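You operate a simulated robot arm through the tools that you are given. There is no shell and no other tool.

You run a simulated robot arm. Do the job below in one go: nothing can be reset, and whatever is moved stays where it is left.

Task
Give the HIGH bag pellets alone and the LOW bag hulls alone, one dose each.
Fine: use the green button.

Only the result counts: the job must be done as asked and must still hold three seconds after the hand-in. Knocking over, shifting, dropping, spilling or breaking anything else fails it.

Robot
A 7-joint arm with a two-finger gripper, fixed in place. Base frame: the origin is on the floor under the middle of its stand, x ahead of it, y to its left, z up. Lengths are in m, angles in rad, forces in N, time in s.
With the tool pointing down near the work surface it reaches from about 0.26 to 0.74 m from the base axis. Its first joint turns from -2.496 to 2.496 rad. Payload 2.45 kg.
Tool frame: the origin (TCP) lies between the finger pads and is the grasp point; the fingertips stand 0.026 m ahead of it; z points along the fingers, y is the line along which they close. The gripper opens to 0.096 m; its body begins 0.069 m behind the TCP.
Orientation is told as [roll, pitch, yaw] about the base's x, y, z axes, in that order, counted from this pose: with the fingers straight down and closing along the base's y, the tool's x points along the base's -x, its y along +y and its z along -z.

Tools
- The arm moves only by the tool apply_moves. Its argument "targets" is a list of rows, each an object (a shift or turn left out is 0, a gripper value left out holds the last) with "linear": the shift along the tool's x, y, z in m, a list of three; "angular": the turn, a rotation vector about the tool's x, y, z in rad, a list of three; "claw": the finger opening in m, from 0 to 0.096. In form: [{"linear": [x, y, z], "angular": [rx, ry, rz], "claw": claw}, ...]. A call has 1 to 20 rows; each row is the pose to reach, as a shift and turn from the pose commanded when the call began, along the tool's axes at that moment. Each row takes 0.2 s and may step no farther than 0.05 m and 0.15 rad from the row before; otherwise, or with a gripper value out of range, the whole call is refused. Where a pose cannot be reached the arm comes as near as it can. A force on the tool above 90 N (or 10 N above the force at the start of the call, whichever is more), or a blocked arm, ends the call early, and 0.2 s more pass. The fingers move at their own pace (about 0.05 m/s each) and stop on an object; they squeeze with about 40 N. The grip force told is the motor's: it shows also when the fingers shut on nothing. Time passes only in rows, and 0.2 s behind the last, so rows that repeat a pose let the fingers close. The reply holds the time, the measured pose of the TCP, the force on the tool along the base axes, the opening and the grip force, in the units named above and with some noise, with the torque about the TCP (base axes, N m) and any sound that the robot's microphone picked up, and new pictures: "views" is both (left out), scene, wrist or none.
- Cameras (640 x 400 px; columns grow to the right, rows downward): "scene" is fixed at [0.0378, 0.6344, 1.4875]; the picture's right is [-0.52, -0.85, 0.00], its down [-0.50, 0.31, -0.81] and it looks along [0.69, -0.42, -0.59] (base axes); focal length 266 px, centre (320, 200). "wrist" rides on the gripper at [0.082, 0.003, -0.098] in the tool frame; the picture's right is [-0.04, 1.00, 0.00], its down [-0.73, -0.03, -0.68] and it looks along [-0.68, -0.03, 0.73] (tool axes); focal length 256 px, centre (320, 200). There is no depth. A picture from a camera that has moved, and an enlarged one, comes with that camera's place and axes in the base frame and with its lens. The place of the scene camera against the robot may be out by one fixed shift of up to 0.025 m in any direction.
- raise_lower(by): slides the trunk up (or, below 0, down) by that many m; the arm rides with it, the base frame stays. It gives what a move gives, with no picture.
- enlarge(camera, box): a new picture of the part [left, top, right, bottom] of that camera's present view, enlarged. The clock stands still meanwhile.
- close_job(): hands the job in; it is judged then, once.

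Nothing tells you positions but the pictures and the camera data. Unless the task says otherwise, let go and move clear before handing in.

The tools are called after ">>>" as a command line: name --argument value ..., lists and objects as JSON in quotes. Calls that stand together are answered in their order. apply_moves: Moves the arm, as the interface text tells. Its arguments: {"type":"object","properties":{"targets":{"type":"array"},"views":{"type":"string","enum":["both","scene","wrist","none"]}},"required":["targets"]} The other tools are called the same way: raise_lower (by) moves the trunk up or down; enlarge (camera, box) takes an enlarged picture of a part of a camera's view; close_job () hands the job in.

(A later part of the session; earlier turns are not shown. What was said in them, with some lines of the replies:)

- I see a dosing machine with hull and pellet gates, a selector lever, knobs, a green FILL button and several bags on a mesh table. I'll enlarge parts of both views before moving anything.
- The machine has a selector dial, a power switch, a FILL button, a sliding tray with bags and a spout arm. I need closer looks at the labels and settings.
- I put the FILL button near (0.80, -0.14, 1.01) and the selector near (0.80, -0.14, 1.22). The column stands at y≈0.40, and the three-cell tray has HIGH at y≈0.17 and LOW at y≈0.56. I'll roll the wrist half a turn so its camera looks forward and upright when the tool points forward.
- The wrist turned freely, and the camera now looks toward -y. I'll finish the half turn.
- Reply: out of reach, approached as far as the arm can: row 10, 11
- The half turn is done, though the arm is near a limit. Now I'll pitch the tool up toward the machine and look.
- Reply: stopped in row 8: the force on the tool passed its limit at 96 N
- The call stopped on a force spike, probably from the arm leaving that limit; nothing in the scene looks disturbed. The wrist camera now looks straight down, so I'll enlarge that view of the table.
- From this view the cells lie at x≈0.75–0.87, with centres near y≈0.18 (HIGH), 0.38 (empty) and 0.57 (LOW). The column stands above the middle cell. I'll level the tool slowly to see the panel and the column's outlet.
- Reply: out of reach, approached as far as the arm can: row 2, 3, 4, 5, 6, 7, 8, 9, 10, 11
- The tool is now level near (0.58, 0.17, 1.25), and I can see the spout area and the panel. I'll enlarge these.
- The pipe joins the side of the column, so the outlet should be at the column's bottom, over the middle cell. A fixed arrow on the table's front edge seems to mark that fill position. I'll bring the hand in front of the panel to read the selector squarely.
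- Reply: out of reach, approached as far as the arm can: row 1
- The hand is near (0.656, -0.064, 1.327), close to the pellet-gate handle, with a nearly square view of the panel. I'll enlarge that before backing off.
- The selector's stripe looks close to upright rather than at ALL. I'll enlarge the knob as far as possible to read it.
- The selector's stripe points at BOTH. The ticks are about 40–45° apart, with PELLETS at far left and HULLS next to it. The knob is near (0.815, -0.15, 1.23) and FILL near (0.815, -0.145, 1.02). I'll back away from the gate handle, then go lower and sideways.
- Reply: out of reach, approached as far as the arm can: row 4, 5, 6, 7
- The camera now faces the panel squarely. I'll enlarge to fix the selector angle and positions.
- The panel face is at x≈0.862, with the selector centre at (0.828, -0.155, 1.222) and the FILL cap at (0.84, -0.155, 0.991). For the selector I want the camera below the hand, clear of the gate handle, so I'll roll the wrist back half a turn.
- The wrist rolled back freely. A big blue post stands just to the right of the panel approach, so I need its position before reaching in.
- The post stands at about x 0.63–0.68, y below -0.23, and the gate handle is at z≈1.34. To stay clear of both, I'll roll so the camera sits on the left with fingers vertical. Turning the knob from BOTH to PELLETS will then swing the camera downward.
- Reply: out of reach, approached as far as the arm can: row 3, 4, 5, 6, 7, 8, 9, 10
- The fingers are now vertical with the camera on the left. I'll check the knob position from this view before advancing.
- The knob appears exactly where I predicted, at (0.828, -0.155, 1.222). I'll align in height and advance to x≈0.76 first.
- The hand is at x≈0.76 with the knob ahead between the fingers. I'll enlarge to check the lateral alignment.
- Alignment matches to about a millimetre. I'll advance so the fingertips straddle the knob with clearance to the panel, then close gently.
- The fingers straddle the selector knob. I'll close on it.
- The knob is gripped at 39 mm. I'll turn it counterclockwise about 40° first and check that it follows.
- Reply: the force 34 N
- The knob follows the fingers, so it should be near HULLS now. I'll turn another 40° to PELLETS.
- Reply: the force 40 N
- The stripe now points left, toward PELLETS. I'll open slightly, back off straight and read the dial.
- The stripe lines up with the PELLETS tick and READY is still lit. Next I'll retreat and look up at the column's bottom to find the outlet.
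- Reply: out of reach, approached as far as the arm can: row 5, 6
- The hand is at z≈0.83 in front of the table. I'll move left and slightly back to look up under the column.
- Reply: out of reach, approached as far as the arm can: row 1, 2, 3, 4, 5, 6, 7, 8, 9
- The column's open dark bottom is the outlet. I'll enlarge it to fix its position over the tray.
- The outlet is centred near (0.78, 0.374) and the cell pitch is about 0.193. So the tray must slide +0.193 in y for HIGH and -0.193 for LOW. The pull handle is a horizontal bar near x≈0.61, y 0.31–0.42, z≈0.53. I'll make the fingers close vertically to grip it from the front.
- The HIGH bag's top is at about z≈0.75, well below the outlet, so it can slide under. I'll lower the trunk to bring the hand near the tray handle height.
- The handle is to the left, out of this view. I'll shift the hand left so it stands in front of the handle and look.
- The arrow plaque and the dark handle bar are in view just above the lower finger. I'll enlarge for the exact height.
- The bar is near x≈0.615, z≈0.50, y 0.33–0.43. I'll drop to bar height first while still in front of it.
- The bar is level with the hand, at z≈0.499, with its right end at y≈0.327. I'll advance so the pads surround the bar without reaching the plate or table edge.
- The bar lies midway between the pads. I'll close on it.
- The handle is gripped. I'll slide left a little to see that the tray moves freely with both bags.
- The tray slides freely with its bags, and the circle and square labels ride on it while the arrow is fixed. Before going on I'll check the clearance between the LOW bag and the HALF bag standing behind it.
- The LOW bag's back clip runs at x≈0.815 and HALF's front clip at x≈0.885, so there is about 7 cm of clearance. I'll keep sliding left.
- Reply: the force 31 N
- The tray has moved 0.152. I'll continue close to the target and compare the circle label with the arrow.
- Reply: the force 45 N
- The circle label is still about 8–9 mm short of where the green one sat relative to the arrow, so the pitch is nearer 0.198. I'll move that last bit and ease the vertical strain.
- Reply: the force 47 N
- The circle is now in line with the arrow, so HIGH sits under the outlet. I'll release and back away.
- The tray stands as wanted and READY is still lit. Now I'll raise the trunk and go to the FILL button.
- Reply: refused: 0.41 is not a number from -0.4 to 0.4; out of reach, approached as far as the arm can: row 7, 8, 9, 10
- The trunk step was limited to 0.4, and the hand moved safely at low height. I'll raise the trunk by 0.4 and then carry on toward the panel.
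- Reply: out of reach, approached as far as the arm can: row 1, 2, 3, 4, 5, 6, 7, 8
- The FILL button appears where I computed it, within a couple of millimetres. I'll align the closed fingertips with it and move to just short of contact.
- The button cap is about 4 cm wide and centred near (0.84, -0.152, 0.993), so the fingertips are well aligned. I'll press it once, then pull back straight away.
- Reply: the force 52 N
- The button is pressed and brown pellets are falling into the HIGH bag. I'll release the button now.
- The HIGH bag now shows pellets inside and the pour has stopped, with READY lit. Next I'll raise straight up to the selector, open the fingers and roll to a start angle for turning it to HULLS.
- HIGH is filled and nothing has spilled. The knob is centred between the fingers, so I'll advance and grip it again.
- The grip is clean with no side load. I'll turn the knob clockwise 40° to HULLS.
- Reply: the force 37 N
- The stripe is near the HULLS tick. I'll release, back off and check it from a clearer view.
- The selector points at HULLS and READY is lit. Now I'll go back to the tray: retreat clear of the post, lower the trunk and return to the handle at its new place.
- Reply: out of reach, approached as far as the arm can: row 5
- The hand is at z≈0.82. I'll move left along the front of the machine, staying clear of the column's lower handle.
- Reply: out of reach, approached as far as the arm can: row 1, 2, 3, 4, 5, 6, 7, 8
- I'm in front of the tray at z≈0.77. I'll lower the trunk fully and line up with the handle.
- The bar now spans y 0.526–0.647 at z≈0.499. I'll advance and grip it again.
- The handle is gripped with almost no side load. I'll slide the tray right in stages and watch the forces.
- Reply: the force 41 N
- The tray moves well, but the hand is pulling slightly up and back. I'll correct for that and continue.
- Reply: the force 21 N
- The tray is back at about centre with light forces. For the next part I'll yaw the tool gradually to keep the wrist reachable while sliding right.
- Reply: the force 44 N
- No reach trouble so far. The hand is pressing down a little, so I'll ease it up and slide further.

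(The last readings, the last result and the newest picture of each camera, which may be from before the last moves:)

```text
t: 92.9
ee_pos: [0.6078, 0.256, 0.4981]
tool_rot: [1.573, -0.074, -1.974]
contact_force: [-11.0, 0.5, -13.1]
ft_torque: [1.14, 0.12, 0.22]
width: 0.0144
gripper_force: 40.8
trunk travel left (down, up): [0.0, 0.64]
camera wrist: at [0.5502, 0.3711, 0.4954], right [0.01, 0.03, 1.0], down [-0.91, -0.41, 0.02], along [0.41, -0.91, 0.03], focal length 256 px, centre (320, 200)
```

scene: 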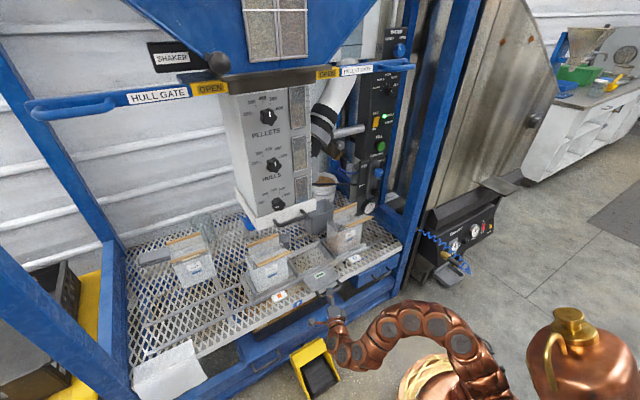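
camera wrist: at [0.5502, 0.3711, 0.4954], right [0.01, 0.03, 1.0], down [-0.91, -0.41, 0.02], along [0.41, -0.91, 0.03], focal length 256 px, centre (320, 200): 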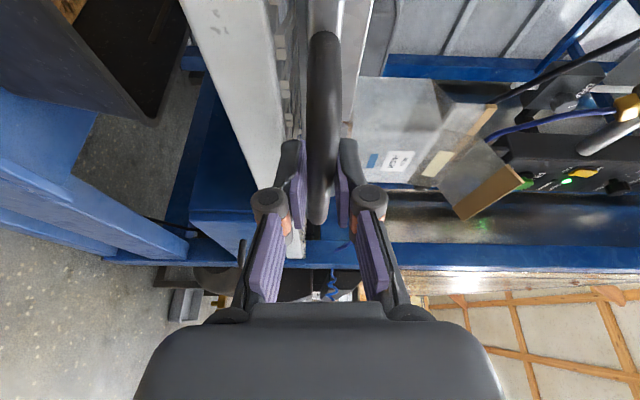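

The tray is close to the LOW position. I'll slide another 4.5 cm and then compare the square label with the arrow.

>>> apply_moves --targets '[{"linear": [-0.009, -0.0015, 0.003]}, {"linear": [-0.018, -0.0022, 0.0065]}, {"linear": [-0.027, -0.003, 0.01]}, {"linear": [-0.035, -0.0035, 0.013]}, {"linear": [-0.0417, -0.004, 0.016]}, {"linear": [-0.0417, -0.004, 0.016]}]' --views "both"

>>> enlarge --camera "scene" --box '[250, 210, 350, 320]'

```text
t: 94.3
ee_pos: [0.6083, 0.214, 0.4988]
tool_rot: [1.572, -0.075, -1.972]
contact_force: [10.9, -0.7, -50.9]
ft_torque: [1.29, 0.35, 0.92]
width: 0.0144
gripper_force: 40.5
trunk travel left (down, up): [0.0, 0.64]
camera wrist: at [0.5498, 0.3273, 0.4955], right [0.01, 0.03, 1.0], down [-0.91, -0.41, 0.02], along [0.41, -0.91, 0.02], focal length 256 px, centre (320, 200)
```

scene: 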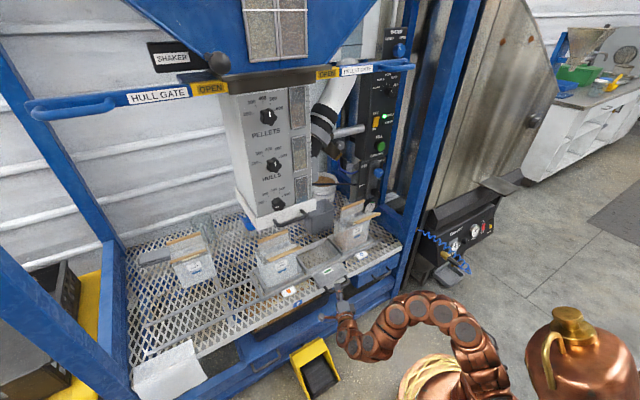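
wrist: 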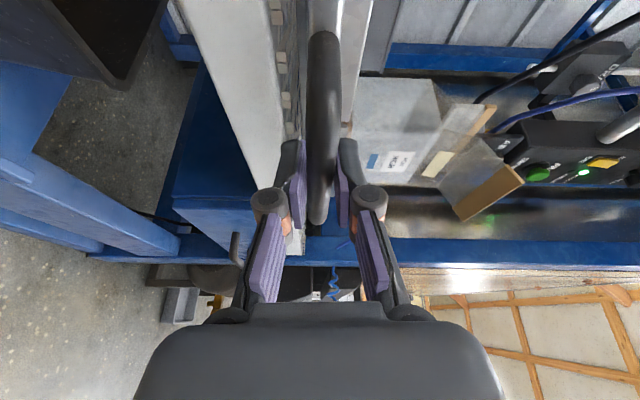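

```text
3.64 times, centred on (300, 265) of scene
camera zoom: at [0.0378, 0.6344, 1.4875], right [-0.52, -0.85, 0.0], down [-0.5, 0.31, -0.81], along [0.69, -0.42, -0.59], focal length 969 px, centre (393, -36)
```

zoom: 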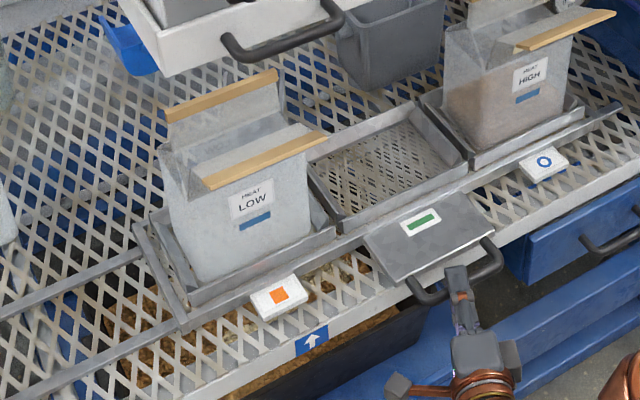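

The square label needs about 2 cm more to reach the arrow. I'll relieve the upward pull and slide that last distance.

>>> apply_moves --targets '[{"linear": [-0.003, -0.003, 0.0015]}, {"linear": [-0.007, -0.0055, 0.0032]}, {"linear": [-0.011, -0.006, 0.005]}, {"linear": [-0.015, -0.0065, 0.0068]}, {"linear": [-0.0195, -0.007, 0.0088]}, {"linear": [-0.0195, -0.007, 0.0088]}]' --views "both"

>>> enlarge --camera "scene" --box '[250, 210, 350, 320]'

```text
t: 95.7
ee_pos: [0.6089, 0.1947, 0.4992]
tool_rot: [1.584, -0.069, -1.965]
contact_force: [-12.3, 31.6, 6.3]
ft_torque: [1.03, -0.03, 0.18]
width: 0.0144
gripper_force: 40.4
trunk travel left (down, up): [0.0, 0.64]
camera wrist: at [0.5491, 0.3085, 0.4946], right [0.0, 0.03, 1.0], down [-0.91, -0.42, 0.01], along [0.42, -0.91, 0.03], focal length 256 px, centre (320, 200)
```

scene: 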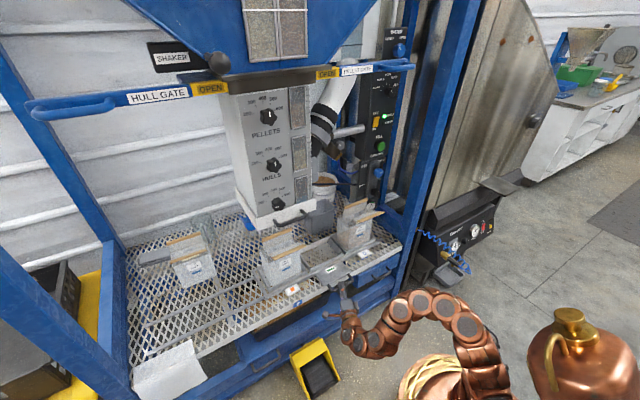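
wrist: 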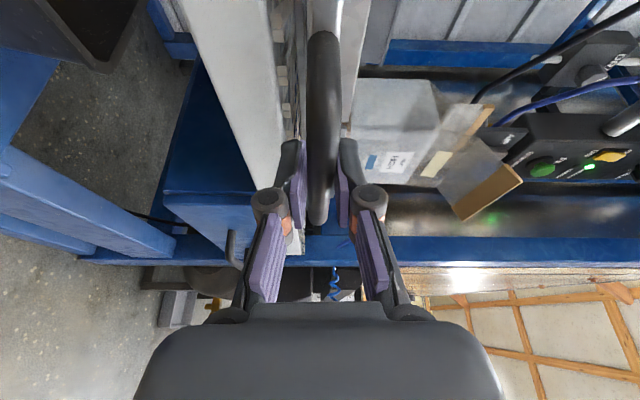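

```text
3.64 times, centred on (300, 265) of scene
camera zoom: at [0.0378, 0.6344, 1.4875], right [-0.52, -0.85, 0.0], down [-0.5, 0.31, -0.81], along [0.69, -0.42, -0.59], focal length 969 px, centre (393, -36)
```

zoom: 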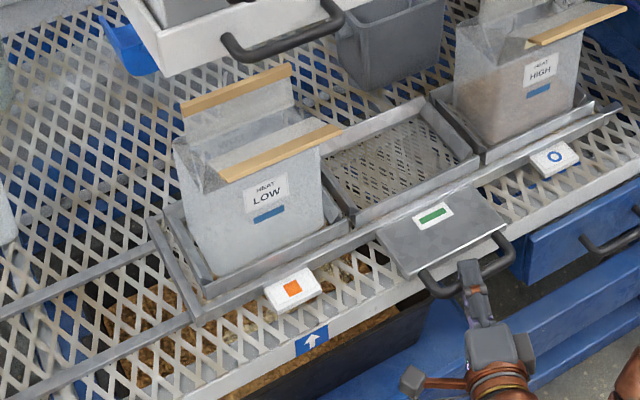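

The square label is now within a few millimetres of the arrow, and the sideways force suggests the end stop. LOW sits under the outlet. I'll release, back away and check.

>>> apply_moves --targets '[{"claw": 0.02}, {"claw": 0.03}, {"claw": 0.045}, {"claw": 0.05}, {"claw": 0.05}, {"linear": [0, 0, -0.02], "claw": 0.05}, {"linear": [0, 0, -0.04], "claw": 0.05}, {"linear": [0, 0, -0.06], "claw": 0.05}, {"linear": [0, 0, -0.075], "claw": 0.05}]' --views "both"

>>> enlarge --camera "scene" --box '[250, 210, 350, 320]'

>>> enlarge --camera "scene" --box '[220, 190, 420, 330]'

```text
t: 97.7
ee_pos: [0.5419, 0.2205, 0.496]
tool_rot: [1.58, -0.073, -1.97]
contact_force: [0.8, 0.5, 0.5]
ft_torque: [-0.02, 0.03, -0.03]
width: 0.0501
gripper_force: 0.1
trunk travel left (down, up): [0.0, 0.64]
camera wrist: at [0.4825, 0.335, 0.4925], right [0.0, 0.03, 1.0], down [-0.91, -0.41, 0.02], along [0.41, -0.91, 0.03], focal length 256 px, centre (320, 200)
```

scene: 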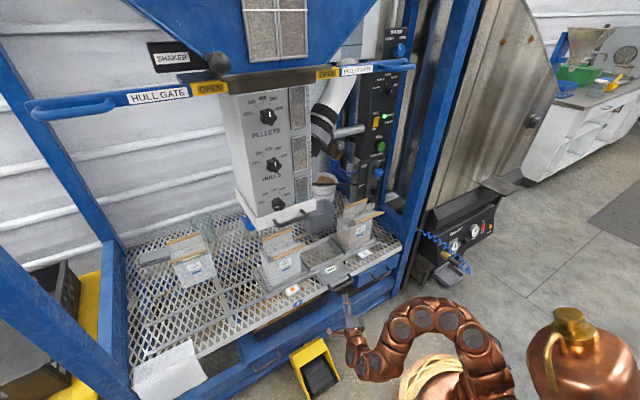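
wrist: 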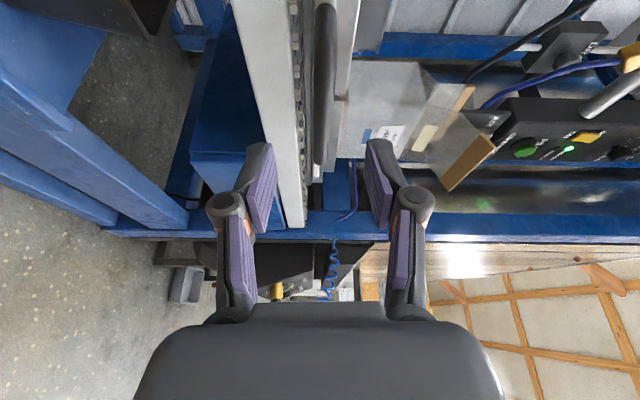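

```text
3.64 times, centred on (300, 265) of scene
camera zoom: at [0.0378, 0.6344, 1.4875], right [-0.52, -0.85, 0.0], down [-0.5, 0.31, -0.81], along [0.69, -0.42, -0.59], focal length 969 px, centre (393, -36)
```

zoom: 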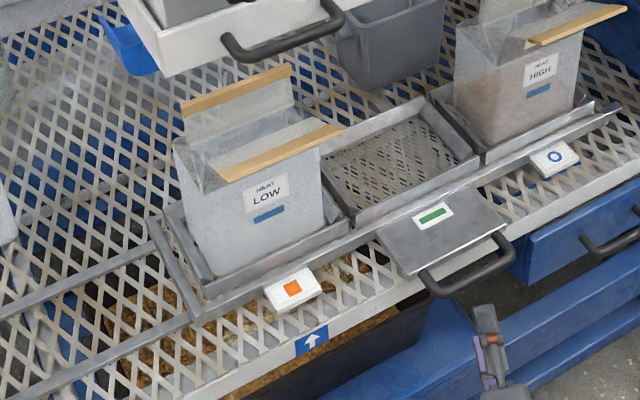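

```text
2.86 times, centred on (320, 260) of scene
camera zoom: at [0.0378, 0.6344, 1.4875], right [-0.52, -0.85, 0.0], down [-0.5, 0.31, -0.81], along [0.69, -0.42, -0.59], focal length 761 px, centre (320, 29)
```

zoom: 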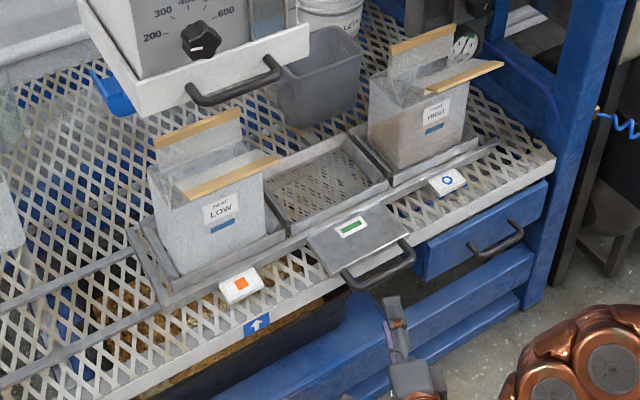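

The tray stays put, with LOW under the outlet and the filled HIGH bag upright in its cell. I'll raise the trunk and go back to the FILL button.

>>> raise_lower --by 0.4

>>> raise_lower --by 0.06

>>> apply_moves --targets '[{"angular": [0, 0.08, 0], "claw": 0.03}, {"angular": [0, 0.16, 0], "claw": 0.0}, {"angular": [0, 0.24, 0], "claw": 0.0}, {"angular": [0, 0.32, 0], "claw": 0.0}, {"angular": [0, 0.39, 0], "claw": 0.0}]' --views "scene"

```text
t: 101.5
ee_pos: [0.5428, 0.2199, 0.8976]
tool_rot: [1.58, -0.071, -1.972]
contact_force: [-0.3, -0.3, 1.0]
ft_torque: [-0.04, 0.03, 0.02]
width: 0.0501
gripper_force: 0.0
trunk travel left (down, up): [-0.4, 0.24]
```

```text
t: 102.5
ee_pos: [0.5415, 0.2201, 0.9569]
tool_rot: [1.578, -0.072, -1.972]
contact_force: [0.3, 0.1, 0.7]
ft_torque: [0.02, 0.0, -0.03]
width: 0.0501
gripper_force: 0.1
trunk travel left (down, up): [-0.46, 0.18]
```

```text
t: 103.7
ee_pos: [0.5492, 0.2376, 0.9608]
tool_rot: [1.556, -0.071, -1.653]
contact_force: [-0.1, 0.1, 0.1]
ft_torque: [0.01, -0.02, -0.02]
width: 0.0
gripper_force: 28.8
out of reach, approached as far as the arm can: row 4, 5
trunk travel left (down, up): [-0.46, 0.18]
```

scene: 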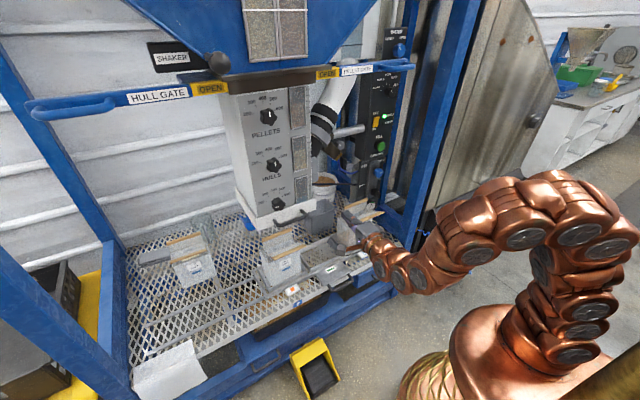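

I'm in front of the machine at z≈0.96 with fingers closed. I'll move right to the panel, straightening the last bit of yaw.

>>> apply_moves --targets '[{"linear": [-0.045, 0.003, 0.005]}, {"linear": [-0.09, 0.006, 0.01]}, {"linear": [-0.135, 0.009, 0.02], "angular": [0, 0.02, 0]}, {"linear": [-0.18, 0.01, 0.035], "angular": [0, 0.04, 0]}, {"linear": [-0.225, 0.012, 0.055], "angular": [0, 0.06, 0]}, {"linear": [-0.27, 0.014, 0.075], "angular": [0, 0.08, 0]}, {"linear": [-0.315, 0.016, 0.09], "angular": [0, 0.08, 0]}, {"linear": [-0.355, 0.018, 0.1], "angular": [0, 0.08, 0]}]' --views "both"

```text
t: 105.5
ee_pos: [0.6423, -0.1171, 1.0202]
tool_rot: [1.552, -0.068, -1.563]
contact_force: [-2.2, -9.2, 0.0]
ft_torque: [0.02, 0.02, 0.92]
width: 0.0
gripper_force: 28.7
out of reach, approached as far as the arm can: row 1, 2, 3, 4, 5, 6, 7, 8
trunk travel left (down, up): [-0.46, 0.18]
camera wrist: at [0.5436, -0.0341, 1.0195], right [0.02, 0.03, 1.0], down [-0.67, -0.74, 0.03], along [0.74, -0.67, 0.0], focal length 256 px, centre (320, 200)
```

scene: 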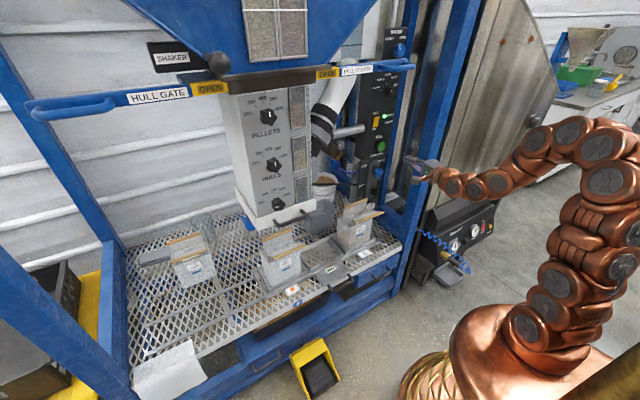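
wrist: 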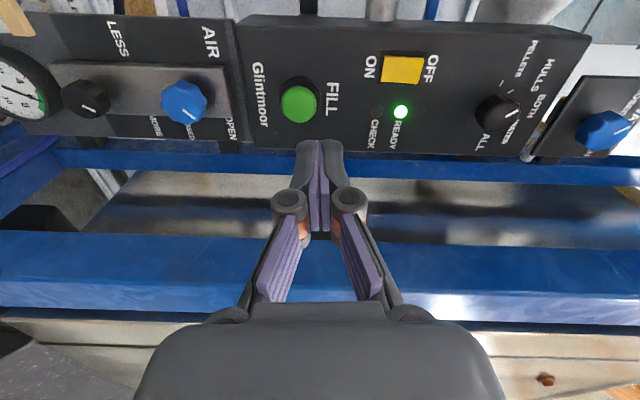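

There is a small sideways reading, so I'll wait a moment and read again before going on.

>>> apply_moves --targets '[{"linear": [0, 0, 0]}, {"linear": [0, 0, 0]}]' --views "none"

>>> enlarge --camera "scene" --box '[360, 60, 430, 130]'

>>> enlarge --camera "scene" --box '[230, 190, 400, 310]'

>>> enlarge --camera "wrist" --box '[440, 60, 560, 170]'

```text
t: 106.1
ee_pos: [0.6434, -0.1213, 1.0197]
tool_rot: [1.549, -0.069, -1.572]
contact_force: [-0.2, -0.5, -0.6]
ft_torque: [-0.01, 0.01, -0.01]
width: 0.0
gripper_force: 28.6
trunk travel left (down, up): [-0.46, 0.18]
```

```text
5.71 times, centred on (395, 95) of scene
camera zoom: at [0.0378, 0.6344, 1.4875], right [-0.52, -0.85, 0.0], down [-0.5, 0.31, -0.81], along [0.69, -0.42, -0.59], focal length 1523 px, centre (-109, 800)
```

zoom: 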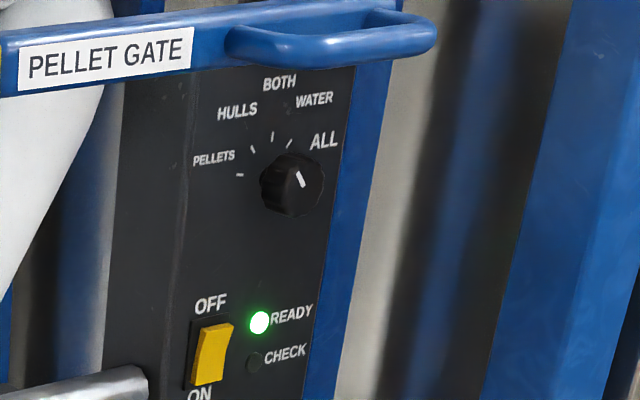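

```text
3.33 times, centred on (315, 250) of scene
camera zoom: at [0.0378, 0.6344, 1.4875], right [-0.52, -0.85, 0.0], down [-0.5, 0.31, -0.81], along [0.69, -0.42, -0.59], focal length 888 px, centre (337, 33)
```

zoom: 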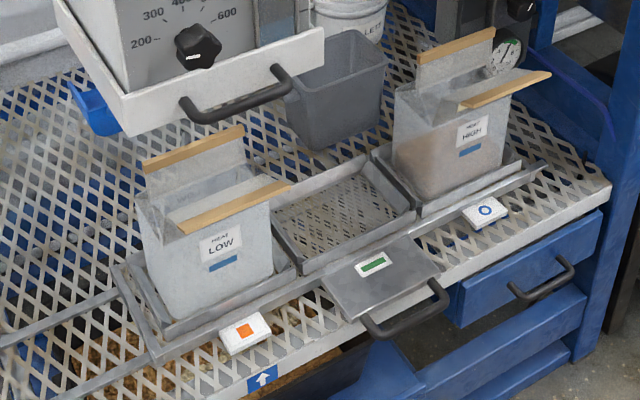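

```text
3.64 times, centred on (500, 115) of wrist
camera zoom: at [0.5435, -0.0383, 1.019], right [0.02, 0.03, 1.0], down [-0.68, -0.73, 0.03], along [0.73, -0.68, 0.0], focal length 931 px, centre (-334, 509)
```

zoom: 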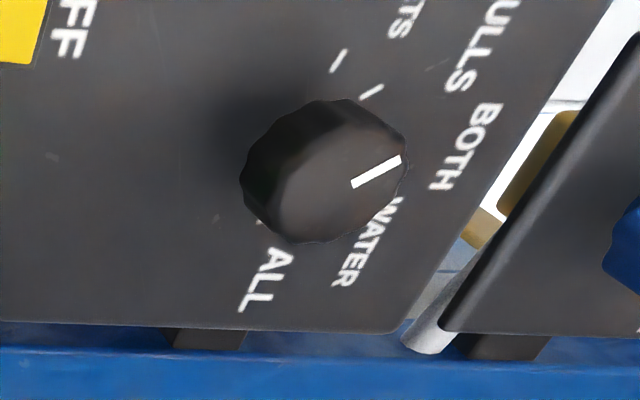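

That reading was only transient. The selector is on HULLS, READY is lit and LOW is under the outlet. I'll line up with the FILL button again.

>>> apply_moves --targets '[{"linear": [-0.009, -0.009, 0.03]}, {"linear": [-0.018, -0.018, 0.06]}, {"linear": [-0.024, -0.026, 0.085]}, {"linear": [-0.024, -0.026, 0.11]}, {"linear": [-0.024, -0.026, 0.135]}, {"linear": [-0.024, -0.026, 0.135]}]' --views "wrist"

```text
t: 107.5
ee_pos: [0.779, -0.1427, 0.9928]
tool_rot: [1.549, -0.068, -1.57]
contact_force: [-0.5, -0.2, -0.1]
ft_torque: [-0.02, 0.01, -0.02]
width: 0.0002
gripper_force: 28.5
trunk travel left (down, up): [-0.46, 0.18]
camera wrist: at [0.6803, -0.0602, 0.9911], right [0.02, 0.03, 1.0], down [-0.68, -0.73, 0.04], along [0.73, -0.68, 0.0], focal length 256 px, centre (320, 200)
```

wrist: 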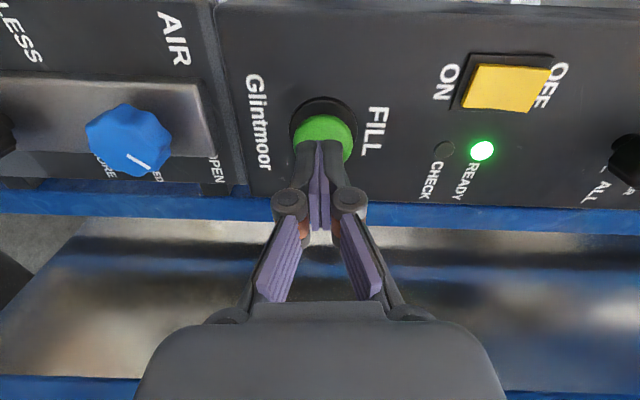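

I'll press FILL once with the fingertips centred.

>>> apply_moves --targets '[{"linear": [-0.005, 0.001, 0.01]}, {"linear": [-0.009, 0.001, 0.02]}, {"linear": [-0.009, 0.001, 0.03]}, {"linear": [-0.009, 0.001, 0.036]}, {"linear": [-0.009, 0.001, 0.0425]}]' --views "both"

```text
t: 108.7
ee_pos: [0.8196, -0.1527, 0.9899]
tool_rot: [1.547, -0.067, -1.569]
contact_force: [-44.0, 10.2, -15.8]
ft_torque: [0.0, 0.31, 0.07]
width: 0.0058
gripper_force: 28.4
trunk travel left (down, up): [-0.46, 0.18]
camera wrist: at [0.7205, -0.0692, 0.9898], right [0.02, 0.03, 1.0], down [-0.68, -0.73, 0.04], along [0.73, -0.68, 0.0], focal length 256 px, centre (320, 200)
```

scene: 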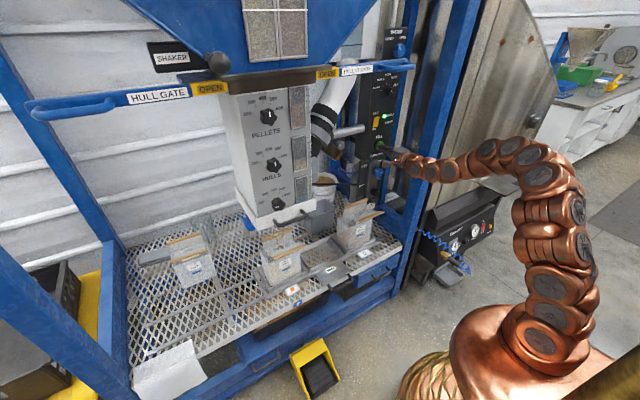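
wrist: 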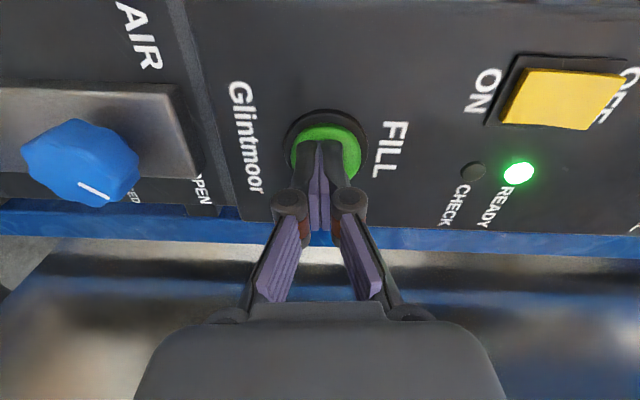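

The button is in. I'll check whether hulls are pouring into LOW.

>>> enlarge --camera "scene" --box '[230, 190, 400, 310]'

>>> enlarge --camera "scene" --box '[240, 200, 320, 290]'

```text
3.33 times, centred on (315, 250) of scene
camera zoom: at [0.0378, 0.6344, 1.4875], right [-0.52, -0.85, 0.0], down [-0.5, 0.31, -0.81], along [0.69, -0.42, -0.59], focal length 888 px, centre (337, 33)
```

zoom: 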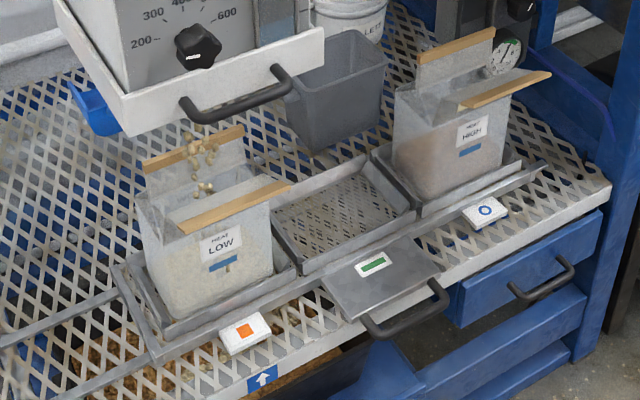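

```text
4.44 times, centred on (280, 245) of scene
camera zoom: at [0.0378, 0.6344, 1.4875], right [-0.52, -0.85, 0.0], down [-0.5, 0.31, -0.81], along [0.69, -0.42, -0.59], focal length 1184 px, centre (498, 0)
```

zoom: 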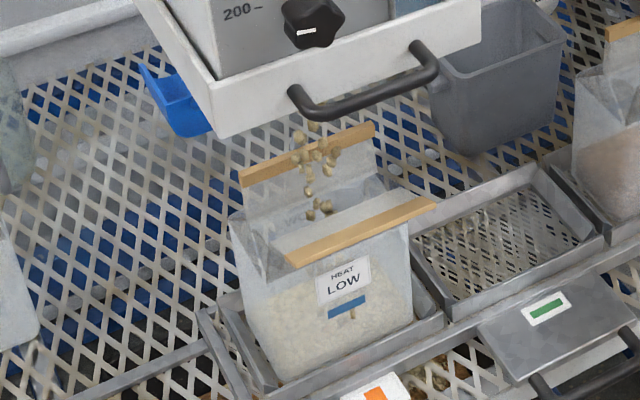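

Pale hulls are falling into the LOW bag. I'll release the button and pull back.

>>> apply_moves --targets '[{"linear": [0, 0, -0.02]}, {"linear": [0, 0, -0.04]}, {"linear": [0.01, 0, -0.06]}, {"linear": [0.02, 0, -0.09]}, {"linear": [0.03, 0, -0.12]}, {"linear": [0.035, 0, -0.15]}, {"linear": [0.035, 0, -0.17]}]' --views "both"

>>> enlarge --camera "scene" --box '[230, 190, 400, 310]'

>>> enlarge --camera "scene" --box '[240, 200, 320, 290]'

>>> enlarge --camera "scene" --box '[220, 70, 420, 220]'

```text
t: 110.3
ee_pos: [0.6529, -0.1162, 0.9928]
tool_rot: [1.551, -0.069, -1.571]
contact_force: [0.1, -0.4, -0.5]
ft_torque: [0.0, -0.03, 0.02]
width: 0.0001
gripper_force: 28.5
trunk travel left (down, up): [-0.46, 0.18]
camera wrist: at [0.5538, -0.0338, 0.9922], right [0.02, 0.03, 1.0], down [-0.68, -0.73, 0.03], along [0.73, -0.68, 0.01], focal length 256 px, centre (320, 200)
```

scene: 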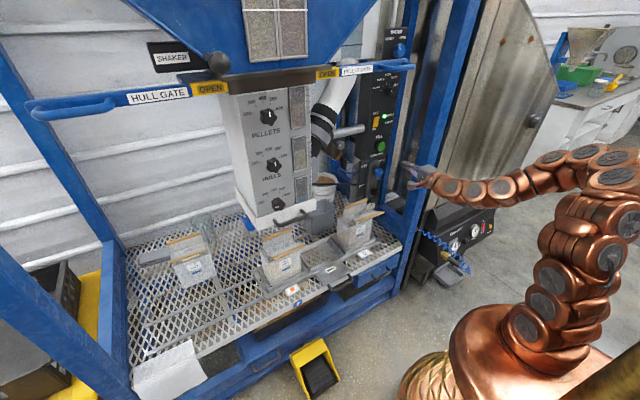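
wrist: 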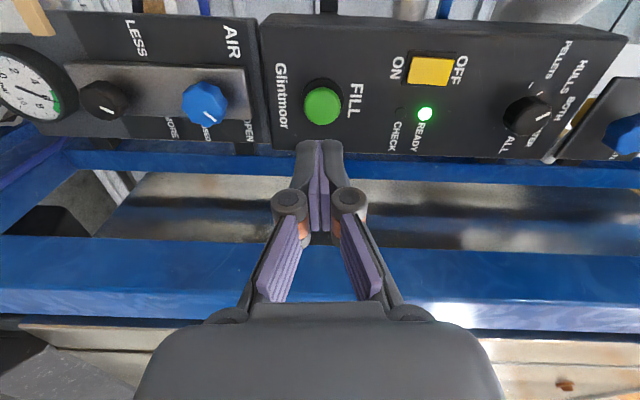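

```text
3.33 times, centred on (315, 250) of scene
camera zoom: at [0.0378, 0.6344, 1.4875], right [-0.52, -0.85, 0.0], down [-0.5, 0.31, -0.81], along [0.69, -0.42, -0.59], focal length 888 px, centre (337, 33)
```

zoom: 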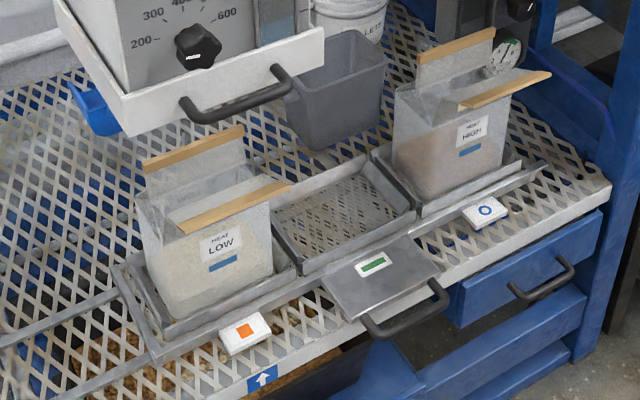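

```text
4.44 times, centred on (280, 245) of scene
camera zoom: at [0.0378, 0.6344, 1.4875], right [-0.52, -0.85, 0.0], down [-0.5, 0.31, -0.81], along [0.69, -0.42, -0.59], focal length 1184 px, centre (498, 0)
```

zoom: 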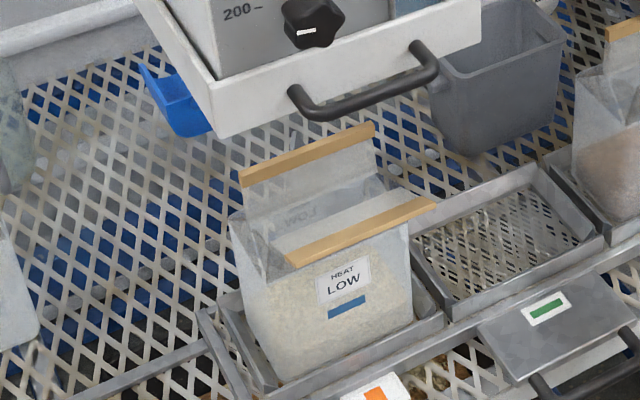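

```text
2.67 times, centred on (320, 145) of scene
camera zoom: at [0.0378, 0.6344, 1.4875], right [-0.52, -0.85, 0.0], down [-0.5, 0.31, -0.81], along [0.69, -0.42, -0.59], focal length 711 px, centre (320, 347)
```

zoom: 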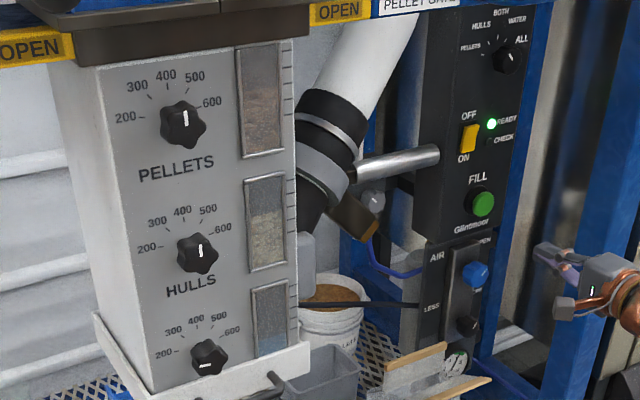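

Both bags are done: HIGH holds brown pellets and LOW holds pale hulls. The pours have stopped, nothing has spilled, and the hand is clear of the panel. I'll wait a second, take a last look and then hand in.

>>> apply_moves --targets '[{"linear": [0.01, 0, 0]}, {"linear": [0.02, 0, 0]}, {"linear": [0.02, 0, 0]}, {"linear": [0.02, 0, 0]}, {"linear": [0.02, 0, 0]}]' --views "scene"

>>> enlarge --camera "scene" --box '[130, 190, 410, 370]'

```text
t: 111.5
ee_pos: [0.6584, -0.0966, 0.9937]
tool_rot: [1.55, -0.068, -1.572]
contact_force: [-0.1, 0.7, 0.4]
ft_torque: [0.0, 0.02, 0.02]
width: 0.0
gripper_force: 28.3
out of reach, approached as far as the arm can: row 1, 2, 3, 4, 5
trunk travel left (down, up): [-0.46, 0.18]
```

scene: 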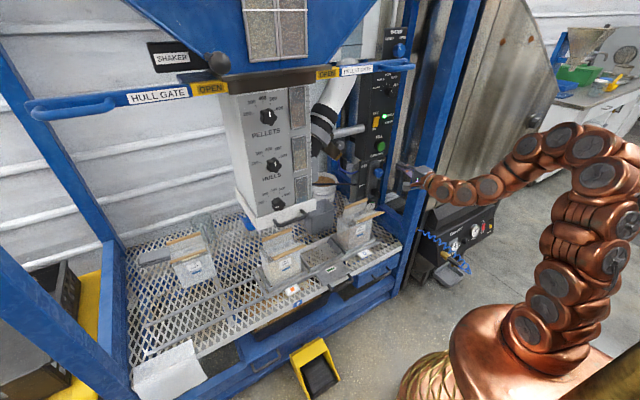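

```text
2.22 times, centred on (270, 280) of scene
camera zoom: at [0.0378, 0.6344, 1.4875], right [-0.52, -0.85, 0.0], down [-0.5, 0.31, -0.81], along [0.69, -0.42, -0.59], focal length 592 px, centre (431, 22)
```

zoom: 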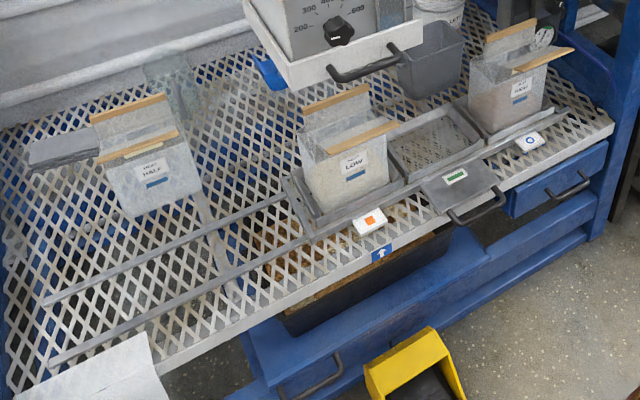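

Everything is still: HIGH has its pellets, LOW has its hulls, the HALF bag is untouched and the hand is clear. I'm handing the job in.

>>> close_job

```text
The job is handed in.
```

The HIGH bag got one dose of pellets and the LOW bag got one dose of hulls, each from a single press of the green FILL button. In the pictures the pours had stopped, I saw no spills, and the HALF bag hadn't moved. The job is handed in, but I haven't been told how it was judged.

- **Force stop:** early on, one move stopped on a 96 N force reading while the hand was out in front of the machine. I saw nothing touched or shifted.
- **LOW alignment:** when LOW was filled, the tray's square label sat about 4 mm short of the arrow on the table. The tray seemed to be against its end stop. The hulls still fell into the bag.
- **Left as is:** the selector is on HULLS (it started on BOTH). The tray is at its right-hand position with LOW under the outlet, and the hand is clear of the machine.
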